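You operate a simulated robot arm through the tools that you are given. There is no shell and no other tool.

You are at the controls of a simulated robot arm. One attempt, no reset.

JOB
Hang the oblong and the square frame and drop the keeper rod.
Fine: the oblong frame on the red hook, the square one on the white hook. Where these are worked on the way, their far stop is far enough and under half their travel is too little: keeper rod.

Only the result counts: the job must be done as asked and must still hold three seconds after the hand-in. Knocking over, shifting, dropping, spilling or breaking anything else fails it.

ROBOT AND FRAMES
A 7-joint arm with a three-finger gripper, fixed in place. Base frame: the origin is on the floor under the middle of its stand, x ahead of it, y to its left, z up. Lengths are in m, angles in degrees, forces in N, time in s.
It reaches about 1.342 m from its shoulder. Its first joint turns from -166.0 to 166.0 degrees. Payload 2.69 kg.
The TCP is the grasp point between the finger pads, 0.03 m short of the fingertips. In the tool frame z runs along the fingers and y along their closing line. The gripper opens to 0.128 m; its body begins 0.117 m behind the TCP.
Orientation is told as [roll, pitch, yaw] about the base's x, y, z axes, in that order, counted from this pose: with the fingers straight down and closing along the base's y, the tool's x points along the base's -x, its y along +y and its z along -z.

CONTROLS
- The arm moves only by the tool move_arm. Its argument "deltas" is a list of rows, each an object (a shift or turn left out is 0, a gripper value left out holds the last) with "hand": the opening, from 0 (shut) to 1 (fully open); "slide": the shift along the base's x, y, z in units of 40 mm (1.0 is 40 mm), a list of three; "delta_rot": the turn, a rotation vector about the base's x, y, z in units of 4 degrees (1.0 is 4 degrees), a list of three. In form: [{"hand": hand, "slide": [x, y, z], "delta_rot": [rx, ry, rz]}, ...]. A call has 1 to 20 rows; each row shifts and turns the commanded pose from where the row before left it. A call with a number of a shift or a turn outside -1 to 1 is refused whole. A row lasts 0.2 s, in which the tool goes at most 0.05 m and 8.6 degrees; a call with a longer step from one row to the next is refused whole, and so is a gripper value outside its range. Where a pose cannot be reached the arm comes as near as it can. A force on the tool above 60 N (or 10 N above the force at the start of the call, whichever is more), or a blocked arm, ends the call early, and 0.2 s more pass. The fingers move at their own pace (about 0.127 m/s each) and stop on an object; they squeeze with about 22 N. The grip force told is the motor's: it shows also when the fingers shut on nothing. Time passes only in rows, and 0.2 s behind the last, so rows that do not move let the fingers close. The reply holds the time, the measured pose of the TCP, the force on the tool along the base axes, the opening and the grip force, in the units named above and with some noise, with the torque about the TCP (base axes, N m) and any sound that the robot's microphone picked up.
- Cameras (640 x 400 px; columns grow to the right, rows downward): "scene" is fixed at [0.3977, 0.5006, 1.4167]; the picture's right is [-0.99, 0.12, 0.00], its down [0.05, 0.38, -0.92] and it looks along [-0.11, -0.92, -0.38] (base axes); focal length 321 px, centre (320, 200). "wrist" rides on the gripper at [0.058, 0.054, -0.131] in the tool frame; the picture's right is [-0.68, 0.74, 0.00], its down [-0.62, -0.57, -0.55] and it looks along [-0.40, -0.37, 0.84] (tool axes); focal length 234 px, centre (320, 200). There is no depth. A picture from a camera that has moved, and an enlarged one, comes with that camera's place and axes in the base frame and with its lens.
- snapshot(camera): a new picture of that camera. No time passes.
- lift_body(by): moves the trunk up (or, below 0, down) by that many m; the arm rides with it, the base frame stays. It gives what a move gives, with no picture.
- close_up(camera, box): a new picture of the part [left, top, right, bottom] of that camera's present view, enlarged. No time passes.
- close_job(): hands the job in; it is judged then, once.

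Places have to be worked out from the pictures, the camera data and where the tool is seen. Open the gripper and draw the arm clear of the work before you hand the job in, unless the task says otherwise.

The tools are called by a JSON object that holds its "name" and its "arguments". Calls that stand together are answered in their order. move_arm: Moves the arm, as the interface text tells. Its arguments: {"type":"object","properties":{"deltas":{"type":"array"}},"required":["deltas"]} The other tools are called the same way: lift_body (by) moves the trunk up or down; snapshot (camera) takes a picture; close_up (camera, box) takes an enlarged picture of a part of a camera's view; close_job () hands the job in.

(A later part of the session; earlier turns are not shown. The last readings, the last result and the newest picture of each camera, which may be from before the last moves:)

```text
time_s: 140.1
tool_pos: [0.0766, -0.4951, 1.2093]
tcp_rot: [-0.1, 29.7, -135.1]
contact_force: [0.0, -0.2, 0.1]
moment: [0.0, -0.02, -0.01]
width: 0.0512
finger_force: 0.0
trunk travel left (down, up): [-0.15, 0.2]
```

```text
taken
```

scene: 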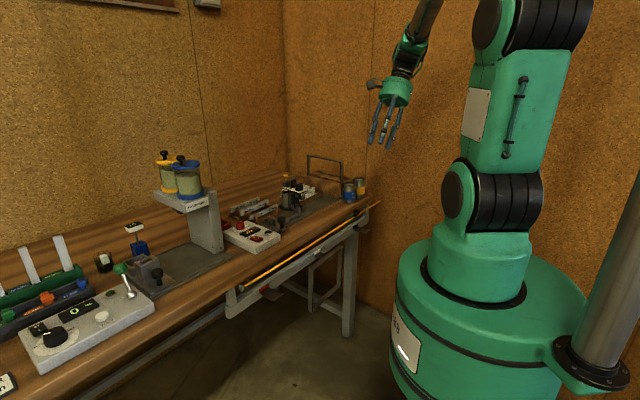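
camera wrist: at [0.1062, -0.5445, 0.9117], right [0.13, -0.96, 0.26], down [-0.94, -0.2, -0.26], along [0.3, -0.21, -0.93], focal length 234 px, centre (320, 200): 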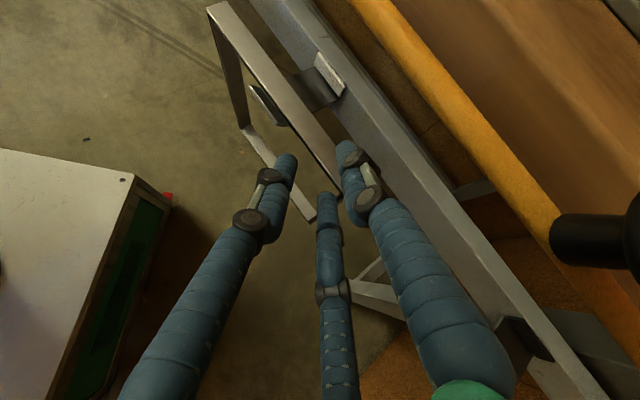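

{"name": "move_arm", "arguments": {"deltas": [{"slide": [0.1, -0.483, 0.05], "delta_rot": [0, 0, -1]}, {"slide": [0.1, -0.483, 0.05], "delta_rot": [0, 0, -1]}, {"slide": [0.1, -0.483, 0.05], "delta_rot": [0, 0, -1]}, {"slide": [0.1, -0.483, 0.05], "delta_rot": [0, 0, -1]}, {"slide": [0.1, -0.483, 0.05], "delta_rot": [0, 0, -1]}, {"slide": [0.1, -0.483, 0.05], "delta_rot": [0, 0, -1]}, {"slide": [0.1, -0.483, 0.05], "delta_rot": [0, 0, -1]}, {"slide": [0.1, -0.483, 0.05], "delta_rot": [0, 0, -1]}, {"slide": [0.1, -0.483, 0.05], "delta_rot": [0, 0, -1]}, {"slide": [0.1, -0.483, 0.05], "delta_rot": [0, 0, -1]}, {"slide": [0.1, -0.483, 0], "delta_rot": [0, 0, -1]}, {"slide": [0.1, -0.483, 0], "delta_rot": [0, 0, -1]}, {"slide": [0.1, -0.483, 0], "delta_rot": [0, 0, -1]}, {"slide": [0.1, -0.483, 0], "delta_rot": [0, 0, -1]}, {"slide": [0.1, -0.483, 0], "delta_rot": [0, 0, -1]}, {"slide": [0.1, -0.483, 0], "delta_rot": [0, 0, -1]}, {"slide": [0.1, -0.483, 0], "delta_rot": [0, 0, -1]}, {"slide": [0.1, -0.483, 0], "delta_rot": [0, 0, -1]}, {"slide": [0.1, -0.483, 0], "delta_rot": [0, 0, -1]}, {"slide": [0.1, -0.483, 0], "delta_rot": [0, 0, -1]}]}}

{"name": "move_arm", "arguments": {"deltas": [{"delta_rot": [0, 0, -0.83]}, {"delta_rot": [0, 0, -0.83]}, {"delta_rot": [0, 0, -0.83]}, {"slide": [0, 0, -0.8]}, {"slide": [0, 0, -0.8]}, {"delta_rot": [0, 0, 0]}]}}

{"name": "close_up", "arguments": {"camera": "wrist", "box": [220, 20, 420, 240]}}

```text
time_s: 144.3
tool_pos: [0.1582, -0.8818, 1.2269]
tcp_rot: [0.1, 29.8, 145.0]
contact_force: [0.4, 1.0, 0.1]
moment: [-0.02, -0.01, 0.0]
width: 0.051
finger_force: 0.0
trunk travel left (down, up): [-0.15, 0.2]
```

```text
time_s: 145.7
tool_pos: [0.1591, -0.8818, 1.1641]
tcp_rot: [-0.1, 29.9, 135.1]
contact_force: [-0.3, -0.3, -0.4]
moment: [0.03, -0.01, 0.01]
width: 0.0509
finger_force: 0.0
trunk travel left (down, up): [-0.15, 0.2]
```

```text
1.82 times, centred on (320, 130) of wrist
camera zoom: at [0.1099, -0.91, 1.3063], right [-0.94, -0.11, -0.34], down [-0.17, 0.97, 0.17], along [0.31, 0.22, -0.93], focal length 426 px, centre (320, 327)
```

zoom: 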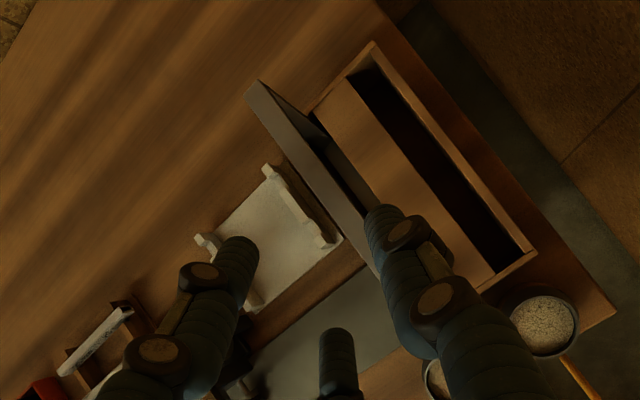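

The oblong frame's bar is at u≈-0.518 and centred between the fingers. I descend partway and fix its top height.

{"name": "move_arm", "arguments": {"deltas": [{"slide": [-0.03, 0, -0.9]}, {"slide": [0, 0, -0.9]}, {"delta_rot": [0, 0, 0]}]}}

{"name": "close_up", "arguments": {"camera": "wrist", "box": [220, 20, 420, 240]}}

{"name": "close_up", "arguments": {"camera": "scene", "box": [290, 110, 380, 210]}}

```text
time_s: 146.5
tool_pos: [0.1565, -0.8836, 1.0923]
tcp_rot: [-0.1, 29.7, 135.1]
contact_force: [0.3, -1.0, 0.5]
moment: [0.02, 0.02, 0.01]
width: 0.0512
finger_force: 0.1
trunk travel left (down, up): [-0.15, 0.2]
```

```text
1.82 times, centred on (320, 130) of wrist
camera zoom: at [0.1087, -0.9107, 1.2344], right [-0.94, -0.11, -0.34], down [-0.17, 0.97, 0.17], along [0.31, 0.22, -0.93], focal length 426 px, centre (320, 327)
```

zoom: 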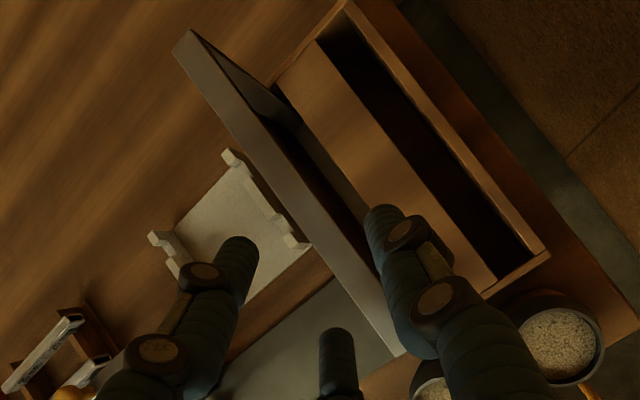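

```text
4.00 times, centred on (335, 160) of scene
camera zoom: at [0.3977, 0.5006, 1.4167], right [-0.99, 0.12, 0.0], down [0.05, 0.38, -0.92], along [-0.11, -0.92, -0.38], focal length 1283 px, centre (260, 360)
```

zoom: 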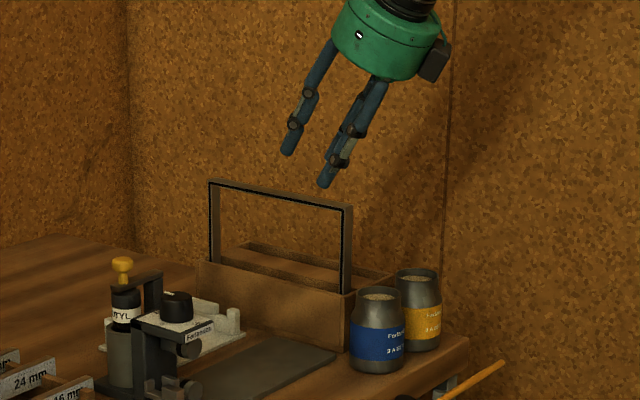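

Top of the oblong frame ≈1.031–1.036, centred at u≈-0.520, which matches my present position. I descend onto it and close.

{"name": "move_arm", "arguments": {"deltas": [{"slide": [0, 0, -0.6]}, {"slide": [0, 0, -0.6]}, {"slide": [0, 0, -0.3]}, {"delta_rot": [0, 0, 0]}]}}

{"name": "close_up", "arguments": {"camera": "wrist", "box": [220, 20, 420, 240]}}

```text
time_s: 147.5
tool_pos: [0.1574, -0.8819, 1.0311]
tcp_rot: [0.1, 29.8, 135.0]
contact_force: [-0.1, -0.1, -0.2]
moment: [0.0, -0.01, 0.0]
width: 0.0512
finger_force: 0.0
trunk travel left (down, up): [-0.15, 0.2]
```

```text
1.82 times, centred on (320, 130) of wrist
camera zoom: at [0.1082, -0.9096, 1.1738], right [-0.94, -0.11, -0.34], down [-0.17, 0.97, 0.17], along [0.31, 0.22, -0.93], focal length 426 px, centre (320, 327)
```

zoom: 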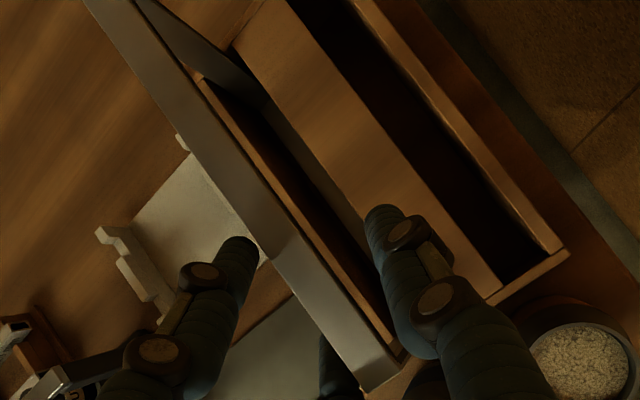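

{"name": "move_arm", "arguments": {"deltas": [{"hand": 0}, {"hand": 0}, {"hand": 0}, {"hand": 0}]}}

{"name": "close_up", "arguments": {"camera": "wrist", "box": [220, 20, 420, 240]}}

{"name": "close_up", "arguments": {"camera": "scene", "box": [290, 110, 380, 210]}}

```text
time_s: 148.5
tool_pos: [0.1571, -0.882, 1.0317]
tcp_rot: [0.0, 29.8, 135.2]
contact_force: [-0.5, 0.0, 0.7]
moment: [0.04, 0.01, 0.02]
width: 0.0244
finger_force: 22.6
trunk travel left (down, up): [-0.15, 0.2]
```

```text
1.82 times, centred on (320, 130) of wrist
camera zoom: at [0.1082, -0.9095, 1.1738], right [-0.94, -0.11, -0.34], down [-0.17, 0.97, 0.17], along [0.31, 0.22, -0.93], focal length 426 px, centre (320, 327)
```

zoom: 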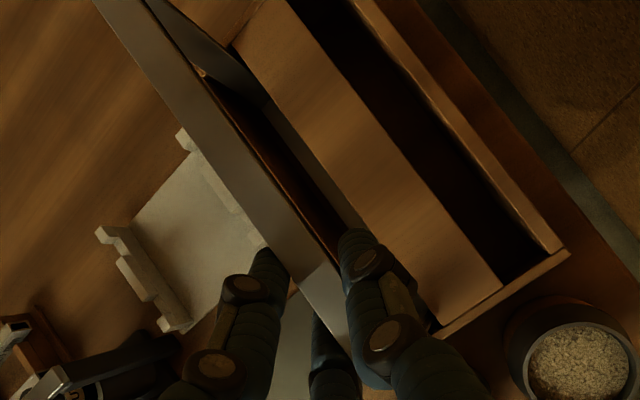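

```text
4.00 times, centred on (335, 160) of scene
camera zoom: at [0.3977, 0.5006, 1.4167], right [-0.99, 0.12, 0.0], down [0.05, 0.38, -0.92], along [-0.11, -0.92, -0.38], focal length 1283 px, centre (260, 360)
```

zoom: 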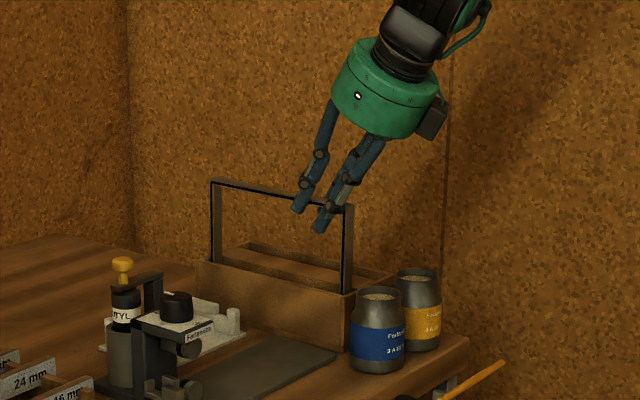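

Gripped (slightly thinner bar, width 24 mm on the scale, 22.6 N). I lift it straight up slowly and check.

{"name": "move_arm", "arguments": {"deltas": [{"slide": [0, 0, 0.25]}, {"slide": [0, 0, 0.5]}, {"slide": [0, 0, 0.5]}, {"delta_rot": [0, 0, 0]}]}}

{"name": "close_up", "arguments": {"camera": "scene", "box": [290, 100, 380, 200]}}

```text
time_s: 149.5
tool_pos: [0.157, -0.8809, 1.0816]
tcp_rot: [0.0, 29.9, 135.1]
contact_force: [0.1, 0.3, 0.6]
moment: [0.02, 0.02, -0.03]
width: 0.0242
finger_force: 22.1
trunk travel left (down, up): [-0.15, 0.2]
```

```text
4.00 times, centred on (335, 150) of scene
camera zoom: at [0.3977, 0.5006, 1.4167], right [-0.99, 0.12, 0.0], down [0.05, 0.38, -0.92], along [-0.11, -0.92, -0.38], focal length 1283 px, centre (260, 400)
```

zoom: 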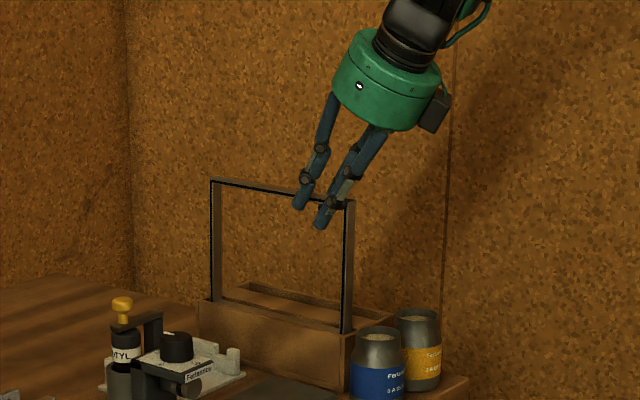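

{"name": "move_arm", "arguments": {"deltas": [{"slide": [0, 0, 0.7]}, {"slide": [0, 0, 0.8]}, {"slide": [0, 0, 0.8]}, {"slide": [0, 0, 0.8]}, {"slide": [0, 0, 0.8]}, {"slide": [0, 0, 0.8]}, {"slide": [0, 0, 0.8]}, {"delta_rot": [0, 0, 0]}]}}

{"name": "snapshot", "arguments": {"camera": "scene"}}

{"name": "close_up", "arguments": {"camera": "wrist", "box": [170, 0, 400, 250]}}

```text
time_s: 151.3
tool_pos: [0.1568, -0.8831, 1.3011]
tcp_rot: [0.0, 29.8, 135.1]
contact_force: [0.0, -0.3, 0.3]
moment: [0.02, 0.02, 0.04]
width: 0.0244
finger_force: 21.3
trunk travel left (down, up): [-0.15, 0.2]
```

```text
taken
```

scene: 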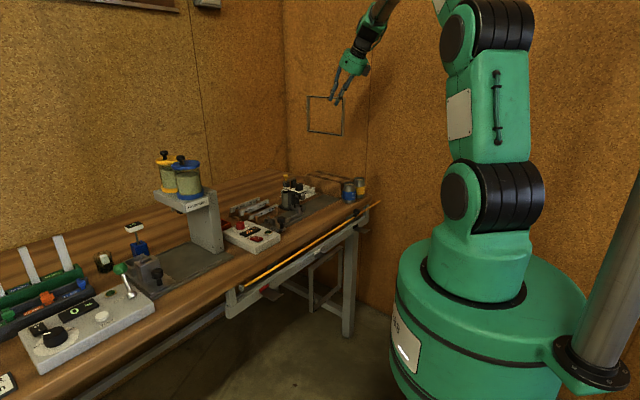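

```text
1.60 times, centred on (285, 125) of wrist
camera zoom: at [0.1087, -0.91, 1.4441], right [-0.94, -0.11, -0.34], down [-0.17, 0.97, 0.17], along [0.31, 0.22, -0.93], focal length 375 px, centre (376, 320)
```

zoom: 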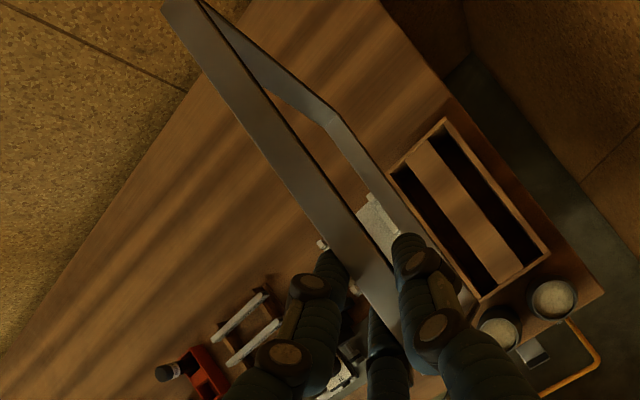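

{"name": "close_up", "arguments": {"camera": "wrist", "box": [270, 120, 390, 240]}}

{"name": "close_up", "arguments": {"camera": "scene", "box": [295, 30, 395, 140]}}

```text
3.33 times, centred on (330, 180) of wrist
camera zoom: at [0.1087, -0.91, 1.4441], right [-0.94, -0.11, -0.34], down [-0.17, 0.97, 0.17], along [0.31, 0.22, -0.93], focal length 781 px, centre (287, 267)
```

zoom: 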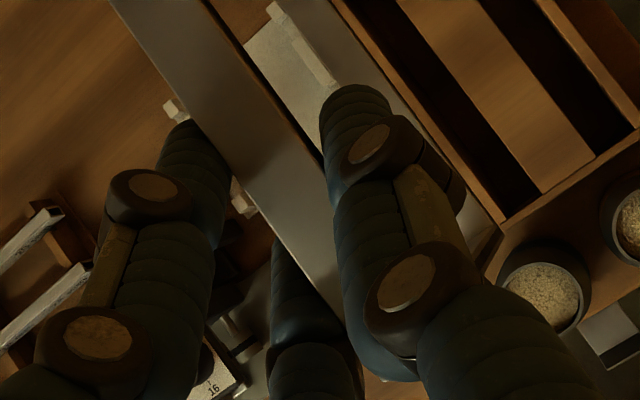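

```text
3.64 times, centred on (345, 85) of scene
camera zoom: at [0.3977, 0.5006, 1.4167], right [-0.99, 0.12, 0.0], down [0.05, 0.38, -0.92], along [-0.11, -0.92, -0.38], focal length 1167 px, centre (229, 618)
```

zoom: 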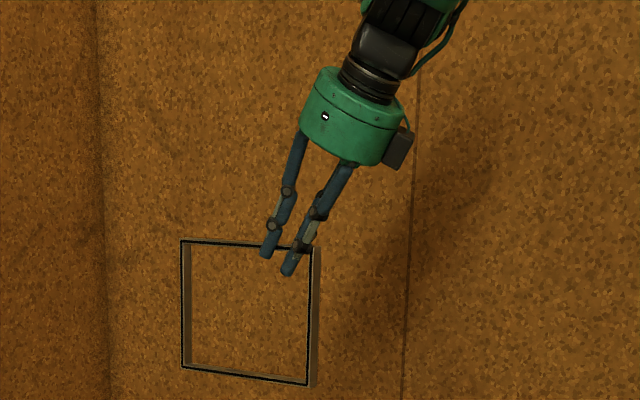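

The second frame measures 0.196 × 0.155 m, so it is indeed the oblong one. I carry it high, turning 90°, to the front of the red hook.

{"name": "move_arm", "arguments": {"deltas": [{"slide": [0.15, 0.69, 0], "delta_rot": [0, 0, 1]}, {"slide": [0.15, 0.69, 0], "delta_rot": [0, 0, 1]}, {"slide": [0.15, 0.69, 0], "delta_rot": [0, 0, 1]}, {"slide": [0.15, 0.69, 0], "delta_rot": [0, 0, 1]}, {"slide": [0.15, 0.69, 0], "delta_rot": [0, 0, 1]}, {"slide": [0.15, 0.69, 0], "delta_rot": [0, 0, 1]}, {"slide": [0.15, 0.69, 0], "delta_rot": [0, 0, 1]}, {"slide": [0.15, 0.69, 0], "delta_rot": [0, 0, 1]}, {"slide": [0.15, 0.69, 0], "delta_rot": [0, 0, 1]}, {"slide": [0.15, 0.69, 0], "delta_rot": [0, 0, 1]}, {"slide": [0.15, 0.69, 0], "delta_rot": [0, 0, 1]}, {"slide": [0.15, 0.69, 0], "delta_rot": [0, 0, 1]}, {"slide": [0.15, 0.69, 0], "delta_rot": [0, 0, 1]}, {"slide": [0.15, 0.69, 0], "delta_rot": [0, 0, 1]}, {"slide": [0.15, 0.69, 0], "delta_rot": [0, 0, 1]}, {"slide": [0.15, 0.69, 0], "delta_rot": [0, 0, 1]}, {"slide": [0.15, 0.69, 0], "delta_rot": [0, 0, 1]}, {"slide": [0.15, 0.69, 0], "delta_rot": [0, 0, 1]}, {"slide": [0.15, 0.69, 0], "delta_rot": [0, 0, 1]}, {"slide": [0.15, 0.69, 0], "delta_rot": [0, 0, 1]}]}}

{"name": "snapshot", "arguments": {"camera": "scene"}}

{"name": "close_up", "arguments": {"camera": "scene", "box": [230, 195, 390, 315]}}

```text
time_s: 155.5
tool_pos: [0.276, -0.3302, 1.301]
tcp_rot: [0.0, 29.9, -144.9]
contact_force: [0.0, -0.7, -0.5]
moment: [-0.03, 0.03, 0.0]
width: 0.0241
finger_force: 21.9
trunk travel left (down, up): [-0.15, 0.2]
```

```text
taken
```

scene: 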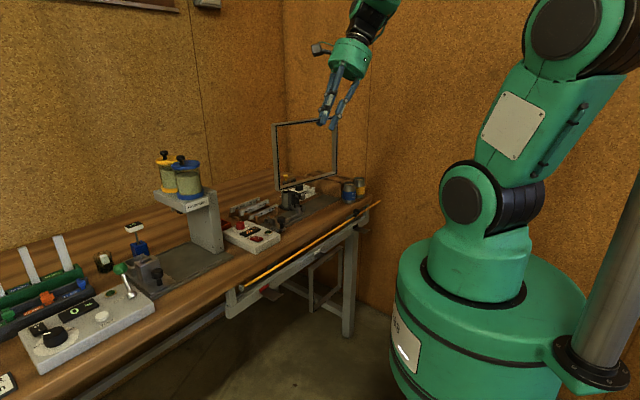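

```text
3.33 times, centred on (310, 255) of scene
camera zoom: at [0.3977, 0.5006, 1.4167], right [-0.99, 0.12, 0.0], down [0.05, 0.38, -0.92], along [-0.11, -0.92, -0.38], focal length 1070 px, centre (353, 17)
```

zoom: 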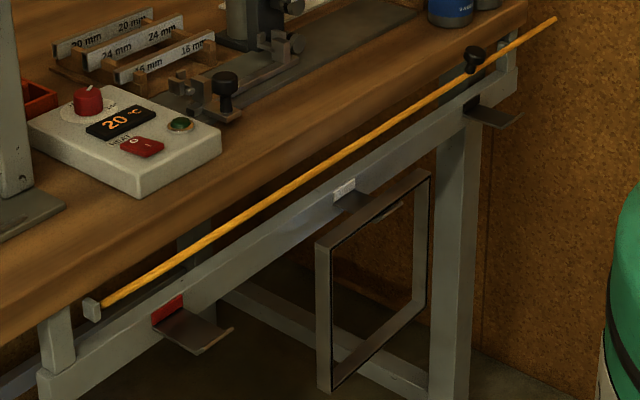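

The square frame hangs straight on the white hook. I finish the turn in front of the red hook and descend with the oblong frame upright.

{"name": "move_arm", "arguments": {"deltas": [{"slide": [0.137, 0.474, 0], "delta_rot": [0, 0, 0.83]}, {"slide": [0.137, 0.474, 0], "delta_rot": [0, 0, 0.83]}, {"slide": [0.137, 0.474, 0], "delta_rot": [0, 0, 0.83]}, {"slide": [0, 0, -0.95]}, {"slide": [0, 0, -0.95]}, {"slide": [0, 0, -0.95]}, {"slide": [0, 0, -0.95]}, {"slide": [0, 0, -0.95]}, {"slide": [0, 0, -0.95]}, {"slide": [0, 0, -0.95]}, {"delta_rot": [0, 0, 0]}]}}

{"name": "snapshot", "arguments": {"camera": "scene"}}

```text
time_s: 157.9
tool_pos: [0.2937, -0.2746, 1.0364]
tcp_rot: [0.0, 29.8, -135.1]
contact_force: [-0.1, -0.3, -0.9]
moment: [0.02, 0.03, -0.01]
width: 0.0244
finger_force: 22.3
trunk travel left (down, up): [-0.15, 0.2]
```

```text
taken
```

scene: 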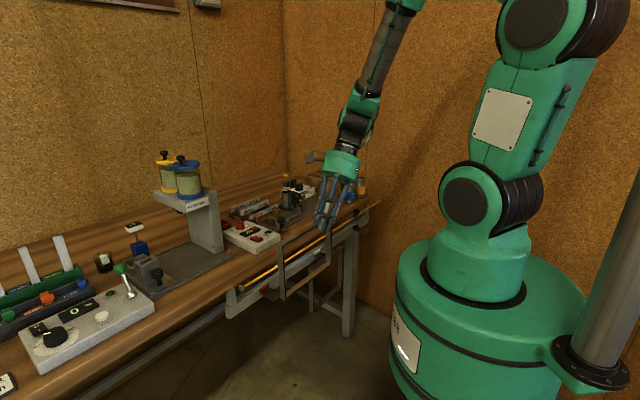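

{"name": "move_arm", "arguments": {"deltas": [{"slide": [0, 0, -0.95]}, {"slide": [0, 0, -0.95]}, {"slide": [0, 0, -0.95]}, {"slide": [0, 0, -0.95]}, {"slide": [0, 0, -0.95]}, {"slide": [0, 0, -0.95]}, {"delta_rot": [0, 0, 0]}]}}

{"name": "move_arm", "arguments": {"deltas": [{"delta_rot": [-0.707, -0.707, 0]}, {"delta_rot": [-0.707, -0.707, 0]}, {"delta_rot": [-0.707, -0.707, 0]}, {"delta_rot": [-0.707, -0.707, 0]}, {"delta_rot": [-0.707, -0.707, 0]}, {"delta_rot": [-0.707, -0.707, 0]}, {"delta_rot": [-0.707, -0.707, 0]}, {"delta_rot": [-0.707, -0.707, 0]}, {"delta_rot": [-0.707, -0.707, 0]}, {"delta_rot": [-0.707, -0.707, 0]}, {"delta_rot": [-0.53, -0.53, 0]}, {"delta_rot": [0, 0, 0]}]}}

{"name": "snapshot", "arguments": {"camera": "scene"}}

{"name": "snapshot", "arguments": {"camera": "wrist"}}

```text
time_s: 159.5
tool_pos: [0.2938, -0.2729, 0.8081]
tcp_rot: [0.0, 29.8, -135.0]
contact_force: [-0.3, -0.5, -0.9]
moment: [0.05, 0.04, 0.0]
width: 0.0241
finger_force: 21.8
trunk travel left (down, up): [-0.15, 0.2]
```

```text
time_s: 162.1
tool_pos: [0.2915, -0.272, 0.8081]
tcp_rot: [47.1, 21.2, -113.6]
contact_force: [-0.6, -0.9, -0.2]
moment: [-0.03, 0.01, 0.01]
width: 0.0243
finger_force: 22.1
trunk travel left (down, up): [-0.15, 0.2]
```

```text
taken
```

scene: 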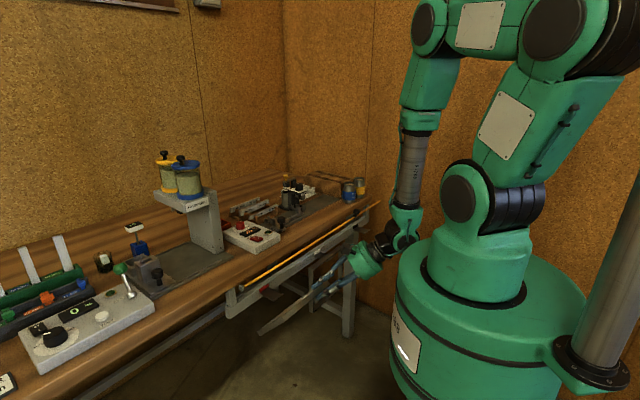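

```text
taken
camera wrist: at [0.2414, -0.2416, 0.9484], right [0.13, -0.96, 0.26], down [-0.94, -0.2, -0.26], along [0.3, -0.21, -0.93], focal length 234 px, centre (320, 200)
```

wrist: 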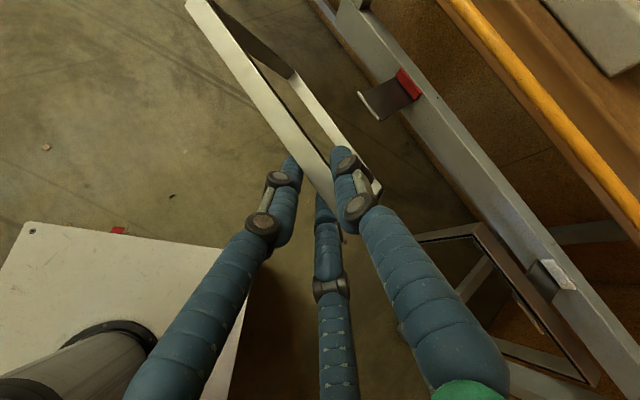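

Same approach pose as before, now at the red hook. I measure the red hook in the wrist view.

{"name": "close_up", "arguments": {"camera": "wrist", "box": [330, 40, 450, 140]}}

{"name": "close_up", "arguments": {"camera": "wrist", "box": [180, 0, 400, 240]}}

```text
4.00 times, centred on (390, 90) of wrist
camera zoom: at [0.2414, -0.2416, 0.9484], right [0.13, -0.96, 0.26], down [-0.94, -0.2, -0.26], along [0.3, -0.21, -0.93], focal length 937 px, centre (40, 640)
```

zoom: 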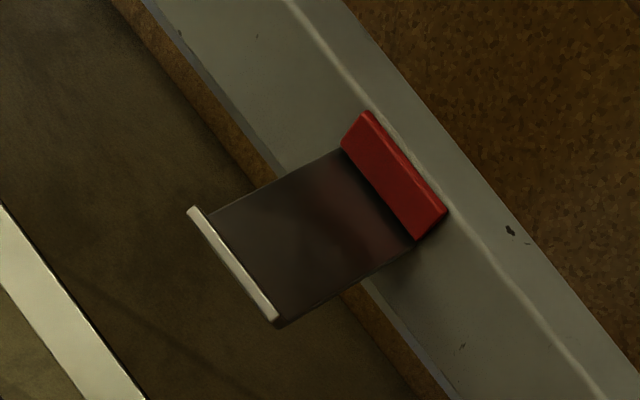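

```text
1.67 times, centred on (290, 120) of wrist
camera zoom: at [0.2414, -0.2416, 0.9484], right [0.13, -0.96, 0.26], down [-0.94, -0.2, -0.26], along [0.3, -0.21, -0.93], focal length 390 px, centre (370, 333)
```

zoom: 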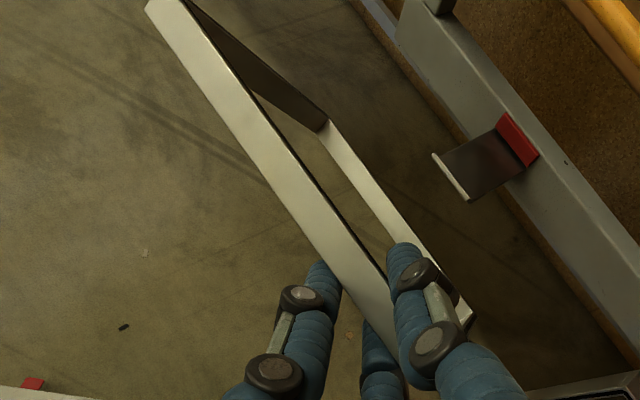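

Red hook: lip at w≈-0.5345, u 0.052–0.092 (centre 0.072); the frame's middle is 62 mm from the grip, so I align for that and move in to w≈-0.49.

{"name": "move_arm", "arguments": {"deltas": [{"slide": [0.53, -0.592, -0.171]}, {"slide": [0.53, -0.592, -0.171]}, {"slide": [0.53, -0.592, -0.171]}, {"delta_rot": [0, 0, 0]}]}}

{"name": "snapshot", "arguments": {"camera": "wrist"}}

{"name": "close_up", "arguments": {"camera": "scene", "box": [220, 210, 380, 320]}}

```text
time_s: 163.1
tool_pos: [0.3577, -0.3443, 0.7869]
tcp_rot: [47.1, 21.2, -113.7]
contact_force: [-0.3, 0.3, -0.6]
moment: [0.01, 0.06, 0.01]
width: 0.0242
finger_force: 21.9
trunk travel left (down, up): [-0.15, 0.2]
```

```text
taken
camera wrist: at [0.3057, -0.313, 0.9277], right [0.13, -0.96, 0.26], down [-0.94, -0.2, -0.26], along [0.3, -0.21, -0.93], focal length 234 px, centre (320, 200)
```

wrist: 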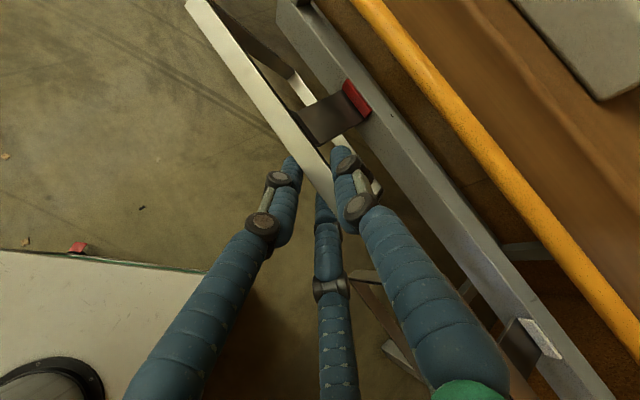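

```text
3.64 times, centred on (300, 265) of scene
camera zoom: at [0.3977, 0.5006, 1.4167], right [-0.99, 0.12, 0.0], down [0.05, 0.38, -0.92], along [-0.11, -0.92, -0.38], focal length 1167 px, centre (393, -36)
```

zoom: 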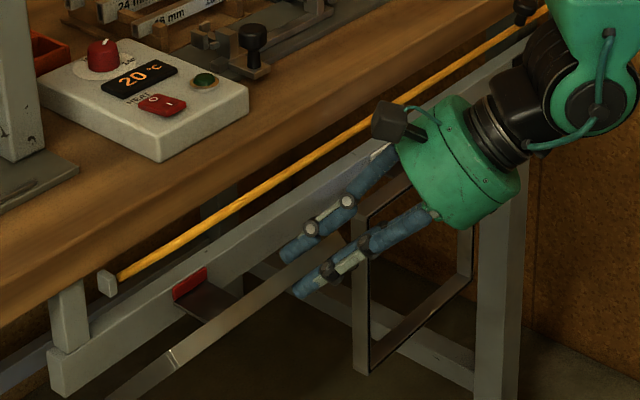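

{"name": "move_arm", "arguments": {"deltas": [{"slide": [0.145, -0.155, -0.13]}, {"slide": [0.145, -0.155, -0.13]}, {"slide": [0.145, -0.155, -0.13]}, {"slide": [0.145, -0.155, -0.13]}, {"delta_rot": [0, 0, 0]}]}}

{"name": "close_up", "arguments": {"camera": "wrist", "box": [230, 40, 430, 200]}}

{"name": "close_up", "arguments": {"camera": "scene", "box": [220, 210, 380, 320]}}

```text
time_s: 164.3
tool_pos: [0.3796, -0.3668, 0.7665]
tcp_rot: [47.0, 21.3, -113.6]
contact_force: [0.2, 0.2, -0.3]
moment: [0.03, 0.06, -0.02]
width: 0.0243
finger_force: 22.4
trunk travel left (down, up): [-0.15, 0.2]
```

```text
2.50 times, centred on (330, 120) of wrist
camera zoom: at [0.3283, -0.3373, 0.9068], right [0.13, -0.96, 0.26], down [-0.94, -0.2, -0.26], along [0.3, -0.21, -0.93], focal length 585 px, centre (295, 400)
```

zoom: 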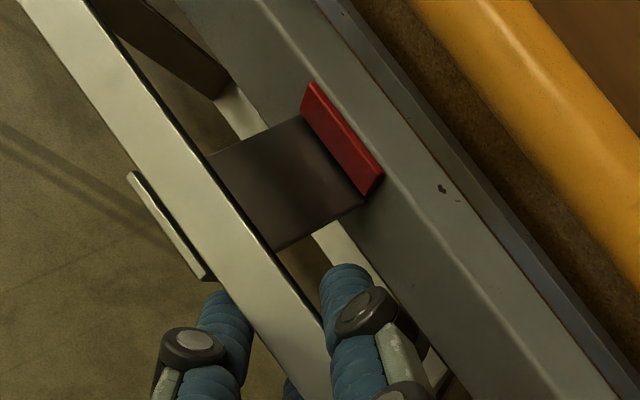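

```text
3.64 times, centred on (300, 265) of scene
camera zoom: at [0.3977, 0.5006, 1.4167], right [-0.99, 0.12, 0.0], down [0.05, 0.38, -0.92], along [-0.11, -0.92, -0.38], focal length 1167 px, centre (393, -36)
```

zoom: 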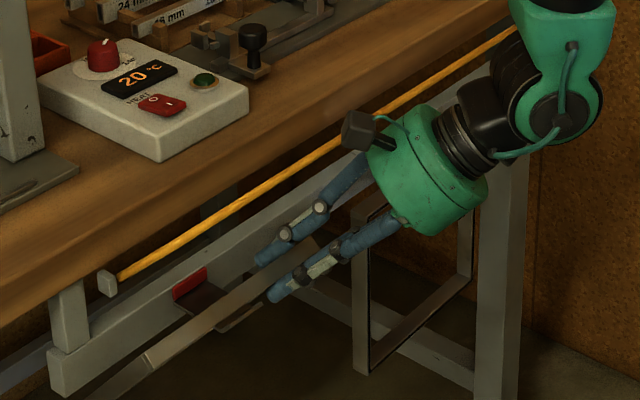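

{"name": "move_arm", "arguments": {"deltas": [{"slide": [0.11, -0.11, -0.11]}, {"slide": [0.11, -0.11, -0.11]}, {"slide": [0.055, -0.055, -0.14]}, {"slide": [0.022, -0.022, -0.15]}, {"delta_rot": [0, 0, 0]}]}}

{"name": "close_up", "arguments": {"camera": "wrist", "box": [230, 40, 430, 200]}}

```text
time_s: 165.5
tool_pos: [0.3918, -0.3805, 0.7461]
tcp_rot: [47.2, 21.4, -113.6]
contact_force: [1.4, 1.0, 15.5]
moment: [0.4, -0.51, 0.0]
width: 0.0244
finger_force: 22.1
trunk travel left (down, up): [-0.15, 0.2]
```

```text
2.50 times, centred on (330, 120) of wrist
camera zoom: at [0.3404, -0.3497, 0.8876], right [0.13, -0.96, 0.26], down [-0.94, -0.2, -0.26], along [0.3, -0.21, -0.93], focal length 585 px, centre (295, 400)
```

zoom: 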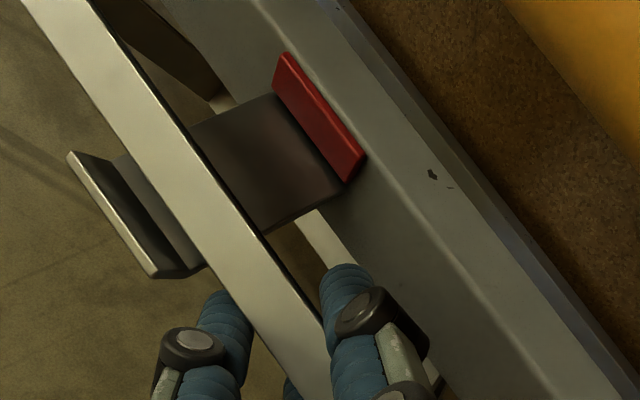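

I feel 15 N upward with the contact point at the plate's near edge, so the bar already rests on the plate. I ease up a millimetre and open the fingers slightly.

{"name": "move_arm", "arguments": {"deltas": [{"slide": [0, 0, 0.025]}, {"delta_rot": [0, 0, 0]}]}}

{"name": "close_up", "arguments": {"camera": "scene", "box": [220, 230, 340, 320]}}

```text
time_s: 166.1
tool_pos: [0.3915, -0.3808, 0.7474]
tcp_rot: [47.1, 21.2, -113.6]
contact_force: [0.5, -2.6, 9.0]
moment: [0.19, -0.28, -0.12]
width: 0.0245
finger_force: 22.2
trunk travel left (down, up): [-0.15, 0.2]
```

```text
4.44 times, centred on (280, 275) of scene
camera zoom: at [0.3977, 0.5006, 1.4167], right [-0.99, 0.12, 0.0], down [0.05, 0.38, -0.92], along [-0.11, -0.92, -0.38], focal length 1426 px, centre (498, -133)
```

zoom: 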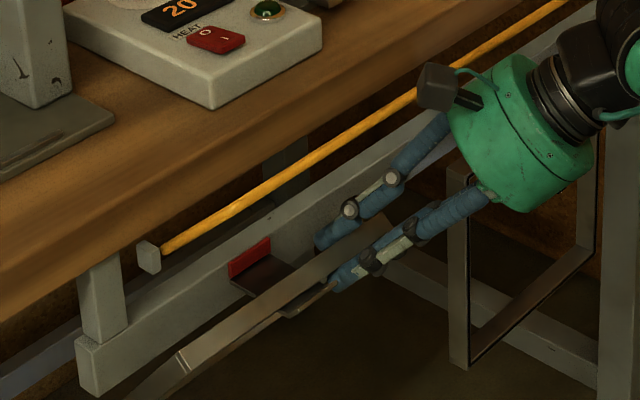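

{"name": "move_arm", "arguments": {"deltas": [{"hand": 0.21}, {"hand": 0.235}, {"hand": 0.235}]}}

{"name": "close_up", "arguments": {"camera": "wrist", "box": [230, 40, 430, 200]}}

{"name": "close_up", "arguments": {"camera": "scene", "box": [210, 230, 370, 340]}}

```text
time_s: 166.9
tool_pos: [0.3922, -0.3797, 0.747]
tcp_rot: [47.1, 21.3, -113.6]
contact_force: [0.2, -0.2, 0.6]
moment: [-0.02, -0.01, -0.01]
width: 0.0301
finger_force: 0.0
trunk travel left (down, up): [-0.15, 0.2]
```

```text
2.50 times, centred on (330, 120) of wrist
camera zoom: at [0.3402, -0.3491, 0.8876], right [0.13, -0.96, 0.26], down [-0.94, -0.2, -0.26], along [0.3, -0.21, -0.93], focal length 585 px, centre (295, 400)
```

zoom: 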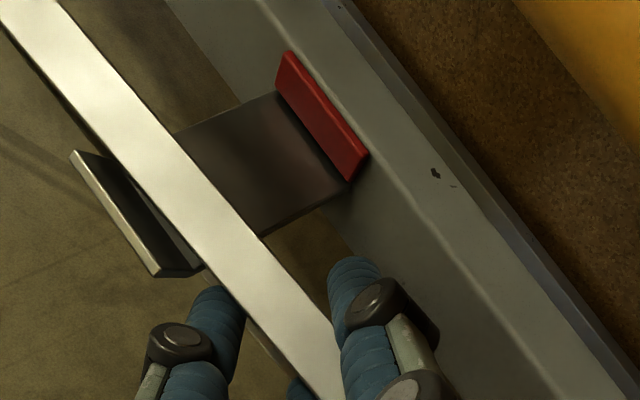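

```text
3.64 times, centred on (290, 285) of scene
camera zoom: at [0.3977, 0.5006, 1.4167], right [-0.99, 0.12, 0.0], down [0.05, 0.38, -0.92], along [-0.11, -0.92, -0.38], focal length 1167 px, centre (429, -109)
```

zoom: 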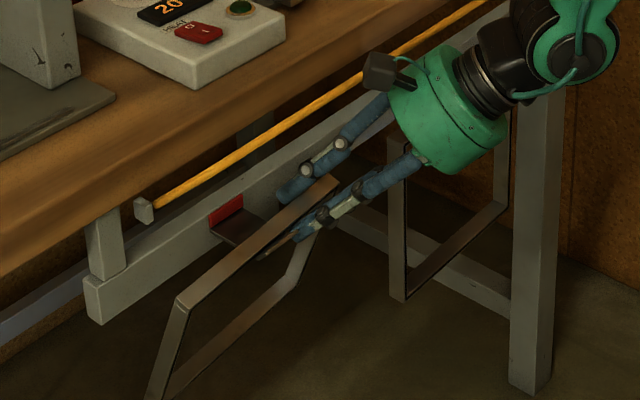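

The frame is swinging into place; I wait a moment and look again.

{"name": "move_arm", "arguments": {"deltas": [{"hand": 0.235}, {"hand": 0.235}, {"hand": 0.235}, {"hand": 0.235}]}}

{"name": "close_up", "arguments": {"camera": "scene", "box": [210, 230, 370, 340]}}

{"name": "close_up", "arguments": {"camera": "wrist", "box": [180, 0, 430, 240]}}

```text
time_s: 167.9
tool_pos: [0.3912, -0.3809, 0.748]
tcp_rot: [47.2, 21.3, -113.6]
contact_force: [0.1, 0.0, 0.1]
moment: [-0.02, -0.02, 0.0]
width: 0.0298
finger_force: 0.0
trunk travel left (down, up): [-0.15, 0.2]
```

```text
3.64 times, centred on (290, 285) of scene
camera zoom: at [0.3977, 0.5006, 1.4167], right [-0.99, 0.12, 0.0], down [0.05, 0.38, -0.92], along [-0.11, -0.92, -0.38], focal length 1167 px, centre (429, -109)
```

zoom: 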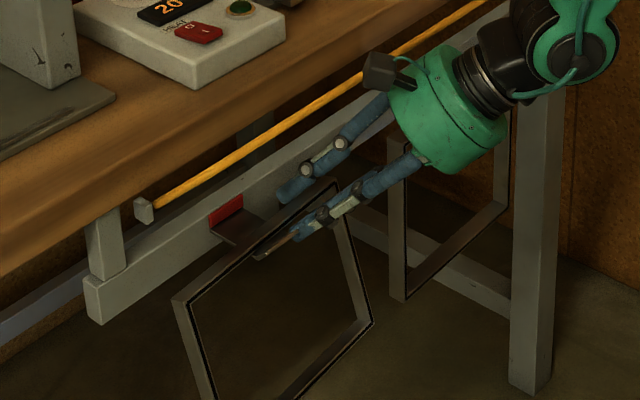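

```text
1.67 times, centred on (305, 120) of wrist
camera zoom: at [0.3403, -0.3492, 0.8877], right [0.13, -0.96, 0.26], down [-0.94, -0.2, -0.26], along [0.3, -0.21, -0.93], focal length 390 px, centre (345, 333)
```

zoom: 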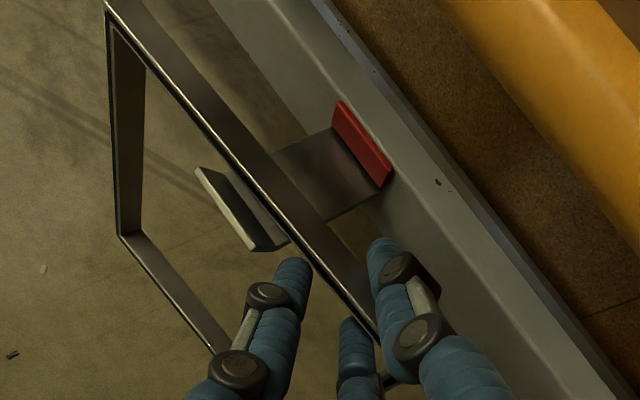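

It is still swinging gently like a pendulum; I wait longer for it to settle.

{"name": "move_arm", "arguments": {"deltas": [{"hand": 0.235}, {"hand": 0.235}, {"hand": 0.235}, {"hand": 0.235}, {"hand": 0.235}, {"hand": 0.235}, {"hand": 0.235}, {"hand": 0.235}]}}

{"name": "close_up", "arguments": {"camera": "scene", "box": [210, 230, 370, 340]}}

{"name": "close_up", "arguments": {"camera": "wrist", "box": [180, 0, 430, 240]}}

```text
time_s: 169.7
tool_pos: [0.3915, -0.3805, 0.7468]
tcp_rot: [47.1, 21.3, -113.5]
contact_force: [0.0, -0.5, 0.8]
moment: [-0.01, -0.03, 0.0]
width: 0.03
finger_force: 0.1
trunk travel left (down, up): [-0.15, 0.2]
```

```text
3.64 times, centred on (290, 285) of scene
camera zoom: at [0.3977, 0.5006, 1.4167], right [-0.99, 0.12, 0.0], down [0.05, 0.38, -0.92], along [-0.11, -0.92, -0.38], focal length 1167 px, centre (429, -109)
```

zoom: 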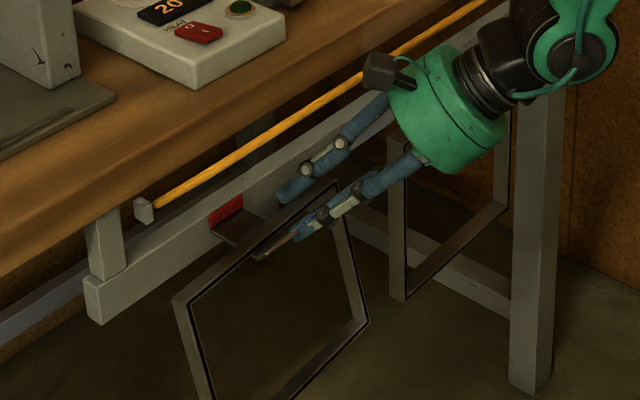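

```text
1.67 times, centred on (305, 120) of wrist
camera zoom: at [0.3403, -0.3492, 0.8877], right [0.13, -0.96, 0.26], down [-0.94, -0.2, -0.26], along [0.3, -0.21, -0.93], focal length 390 px, centre (345, 333)
```

zoom: 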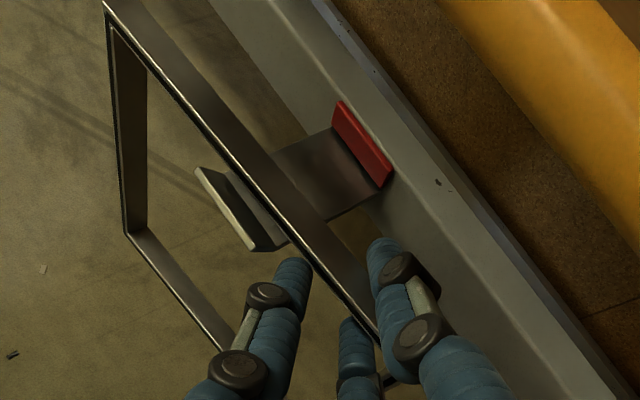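

{"name": "move_arm", "arguments": {"deltas": [{"hand": 0.235}]}}

{"name": "close_up", "arguments": {"camera": "scene", "box": [210, 230, 370, 340]}}

{"name": "move_arm", "arguments": {"deltas": [{"hand": 0.235}, {"hand": 0.235}]}}

{"name": "close_up", "arguments": {"camera": "scene", "box": [210, 230, 370, 340]}}

```text
time_s: 170.1
tool_pos: [0.3925, -0.3811, 0.7471]
tcp_rot: [47.1, 21.3, -113.6]
contact_force: [0.9, -0.1, 0.1]
moment: [-0.04, -0.01, -0.04]
width: 0.0302
finger_force: 0.0
trunk travel left (down, up): [-0.15, 0.2]
```

```text
3.64 times, centred on (290, 285) of scene
camera zoom: at [0.3977, 0.5006, 1.4167], right [-0.99, 0.12, 0.0], down [0.05, 0.38, -0.92], along [-0.11, -0.92, -0.38], focal length 1167 px, centre (429, -109)
```

zoom: 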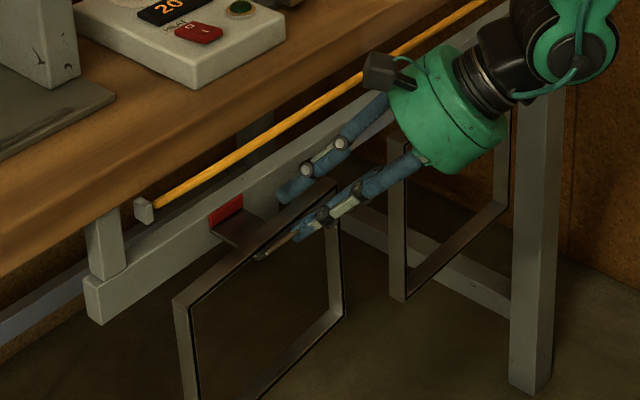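

```text
time_s: 170.7
tool_pos: [0.3922, -0.3808, 0.7475]
tcp_rot: [47.1, 21.3, -113.6]
contact_force: [0.0, -1.1, -0.6]
moment: [0.03, -0.01, 0.01]
width: 0.0299
finger_force: 0.1
trunk travel left (down, up): [-0.15, 0.2]
```

```text
3.64 times, centred on (290, 285) of scene
camera zoom: at [0.3977, 0.5006, 1.4167], right [-0.99, 0.12, 0.0], down [0.05, 0.38, -0.92], along [-0.11, -0.92, -0.38], focal length 1167 px, centre (429, -109)
```

zoom: 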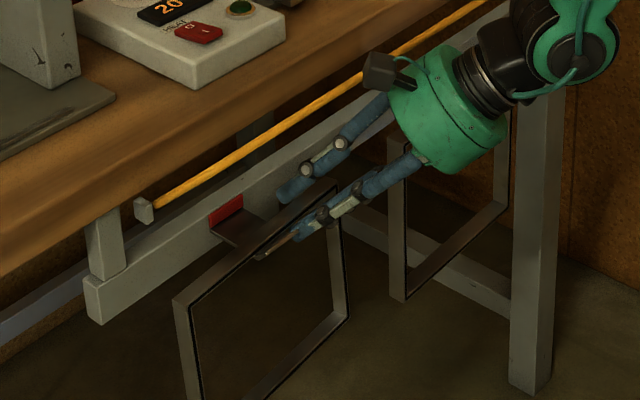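

It is swinging with decreasing amplitude. I wait a bit more, then withdraw.

{"name": "move_arm", "arguments": {"deltas": [{"hand": 0.235}, {"hand": 0.235}, {"hand": 0.235}, {"hand": 0.235}, {"hand": 0.235}, {"hand": 0.235}, {"hand": 0.235}, {"hand": 0.235}, {"hand": 0.235}, {"hand": 0.235}, {"hand": 0.235}, {"hand": 0.235}, {"hand": 0.235}, {"hand": 0.235}, {"hand": 0.235}]}}

{"name": "close_up", "arguments": {"camera": "scene", "box": [210, 230, 370, 340]}}

{"name": "close_up", "arguments": {"camera": "wrist", "box": [180, 0, 430, 240]}}

```text
time_s: 173.9
tool_pos: [0.392, -0.379, 0.7468]
tcp_rot: [47.0, 21.3, -113.6]
contact_force: [-0.5, -0.6, 0.1]
moment: [-0.01, -0.02, -0.02]
width: 0.03
finger_force: 0.0
trunk travel left (down, up): [-0.15, 0.2]
```

```text
3.64 times, centred on (290, 285) of scene
camera zoom: at [0.3977, 0.5006, 1.4167], right [-0.99, 0.12, 0.0], down [0.05, 0.38, -0.92], along [-0.11, -0.92, -0.38], focal length 1167 px, centre (429, -109)
```

zoom: 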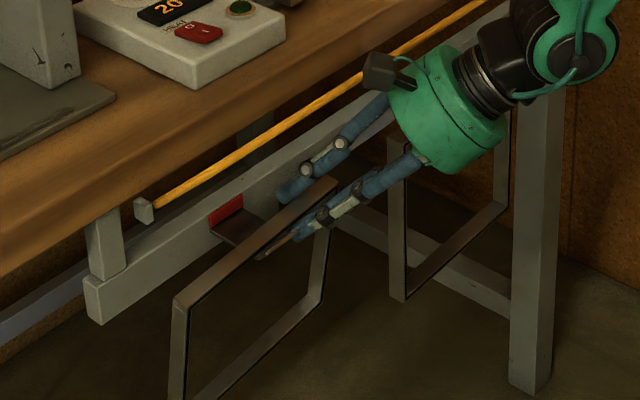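

```text
1.67 times, centred on (305, 120) of wrist
camera zoom: at [0.3403, -0.3492, 0.8877], right [0.13, -0.96, 0.26], down [-0.94, -0.2, -0.26], along [0.3, -0.21, -0.93], focal length 390 px, centre (345, 333)
```

zoom: 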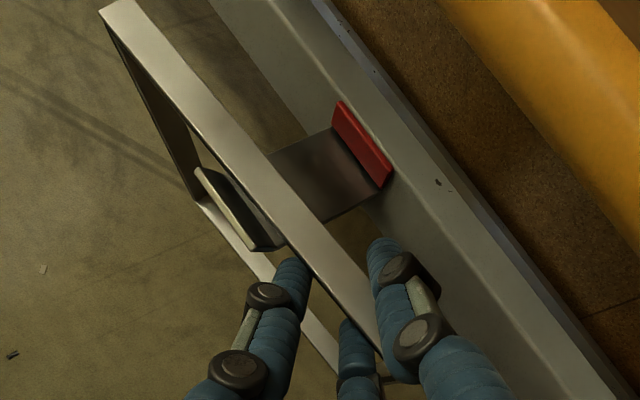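

The bar stays put between lip and rail while the frame rocks a little. I withdraw along the hand's axis as before.

{"name": "move_arm", "arguments": {"deltas": [{"slide": [-0.145, 0.012, 0.119]}, {"slide": [-0.145, 0.012, 0.119]}, {"slide": [-0.29, 0.024, 0.238]}, {"slide": [-0.29, 0.024, 0.238]}, {"delta_rot": [0, 0, 0]}]}}

{"name": "close_up", "arguments": {"camera": "scene", "box": [210, 220, 370, 330]}}

{"name": "snapshot", "arguments": {"camera": "wrist"}}

```text
time_s: 175.1
tool_pos: [0.3567, -0.3778, 0.7769]
tcp_rot: [47.0, 21.2, -113.7]
contact_force: [0.2, -0.3, 0.1]
moment: [0.0, 0.01, -0.03]
width: 0.0301
finger_force: 0.0
trunk travel left (down, up): [-0.15, 0.2]
```

```text
3.64 times, centred on (290, 275) of scene
camera zoom: at [0.3977, 0.5006, 1.4167], right [-0.99, 0.12, 0.0], down [0.05, 0.38, -0.92], along [-0.11, -0.92, -0.38], focal length 1167 px, centre (429, -73)
```

zoom: 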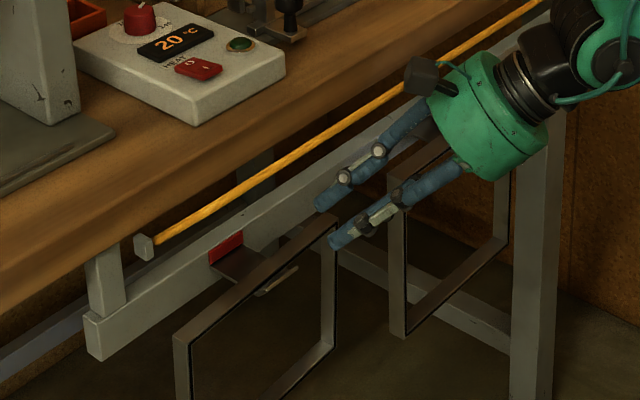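

```text
taken
camera wrist: at [0.3053, -0.3466, 0.917], right [0.13, -0.96, 0.26], down [-0.94, -0.2, -0.26], along [0.3, -0.21, -0.93], focal length 234 px, centre (320, 200)
```

wrist: 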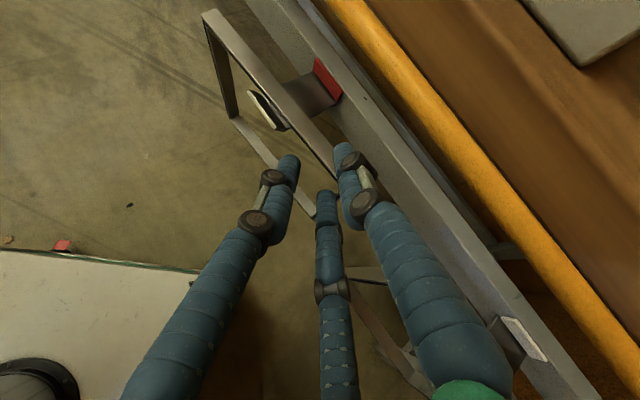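

Both frames hang on their hooks. I move the hand out and up and bring it upright, to push the keeper rod down from above.

{"name": "move_arm", "arguments": {"deltas": [{"slide": [-0.5, 0.5, 0.15]}, {"slide": [-0.7, 0.7, 0.1]}, {"slide": [-0.7, 0.7, 0]}, {"slide": [-0.1, 0.1, 0.8], "delta_rot": [0.707, 0.707, 0]}, {"slide": [0, 0, 0.8], "delta_rot": [0.707, 0.707, 0]}, {"slide": [0, 0, 0.8], "delta_rot": [0.707, 0.707, 0]}, {"slide": [0, 0, 0.8], "delta_rot": [0.707, 0.707, 0]}, {"slide": [0, 0, 0.8], "delta_rot": [0.707, 0.707, 0]}, {"slide": [0, 0, 0.8], "delta_rot": [0.707, 0.707, 0]}, {"slide": [0, 0, 0.8], "delta_rot": [0.707, 0.707, 0]}, {"slide": [0, 0, 0.8], "delta_rot": [0.707, 0.707, 0]}, {"slide": [0, 0, 0.8], "delta_rot": [0.707, 0.707, 0]}, {"slide": [0, 0, 0.8], "delta_rot": [0.707, 0.707, 0]}, {"slide": [0, 0, 0], "delta_rot": [0.53, 0.53, 0]}, {"delta_rot": [0, 0, 0]}]}}

{"name": "snapshot", "arguments": {"camera": "scene"}}

```text
time_s: 178.3
tool_pos: [0.2778, -0.2971, 1.1064]
tcp_rot: [0.0, 30.0, -135.0]
contact_force: [-0.2, -0.5, -0.8]
moment: [0.03, 0.01, 0.0]
width: 0.0303
finger_force: 0.2
trunk travel left (down, up): [-0.15, 0.2]
```

```text
taken
```

scene: 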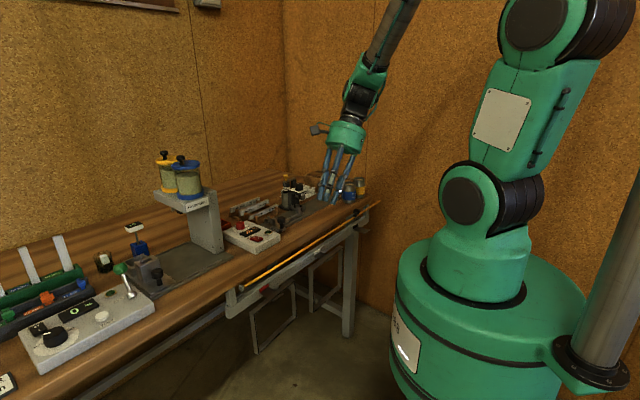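

{"name": "move_arm", "arguments": {"deltas": [{"hand": 0, "slide": [0.089, -0.36, -0.2], "delta_rot": [-0.707, 0.707, 0]}, {"slide": [0.089, -0.36, -0.3], "delta_rot": [-0.707, 0.707, 0]}, {"slide": [0.089, -0.36, -0.3], "delta_rot": [-0.707, 0.707, 0]}, {"slide": [0.089, -0.36, -0.3], "delta_rot": [-0.707, 0.707, 0]}, {"slide": [0.089, -0.36, -0.3], "delta_rot": [-0.707, 0.707, 0]}, {"slide": [0.089, -0.36, -0.3], "delta_rot": [-0.707, 0.707, 0]}, {"slide": [0.089, -0.36, -0.3], "delta_rot": [-0.707, 0.707, 0]}, {"slide": [0.089, -0.36, -0.3], "delta_rot": [-0.353, 0.353, 0]}, {"delta_rot": [0, 0, 0]}]}}

{"name": "snapshot", "arguments": {"camera": "wrist"}}

{"name": "close_up", "arguments": {"camera": "scene", "box": [220, 170, 400, 310]}}

```text
time_s: 180.3
tool_pos: [0.3073, -0.4133, 1.0143]
tcp_rot: [0.0, -0.2, -134.9]
contact_force: [1.2, -0.6, 0.5]
moment: [0.02, 0.01, -0.04]
width: 0.0022
finger_force: 21.7
trunk travel left (down, up): [-0.15, 0.2]
```

```text
taken
camera wrist: at [0.3858, -0.4091, 1.1437], right [0.04, -1.0, 0.0], down [-0.83, -0.04, 0.55], along [-0.55, -0.03, -0.83], focal length 234 px, centre (320, 200)
```

wrist: 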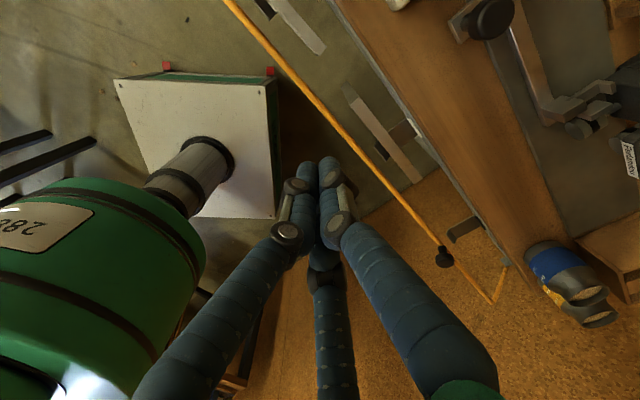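

```text
2.86 times, centred on (310, 240) of scene
camera zoom: at [0.3977, 0.5006, 1.4167], right [-0.99, 0.12, 0.0], down [0.05, 0.38, -0.92], along [-0.11, -0.92, -0.38], focal length 917 px, centre (349, 86)
```

zoom: 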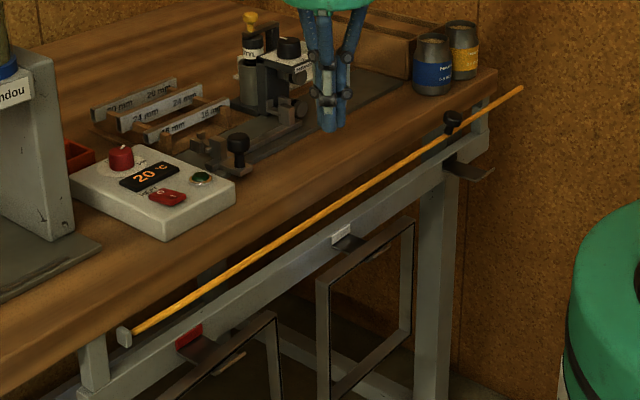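

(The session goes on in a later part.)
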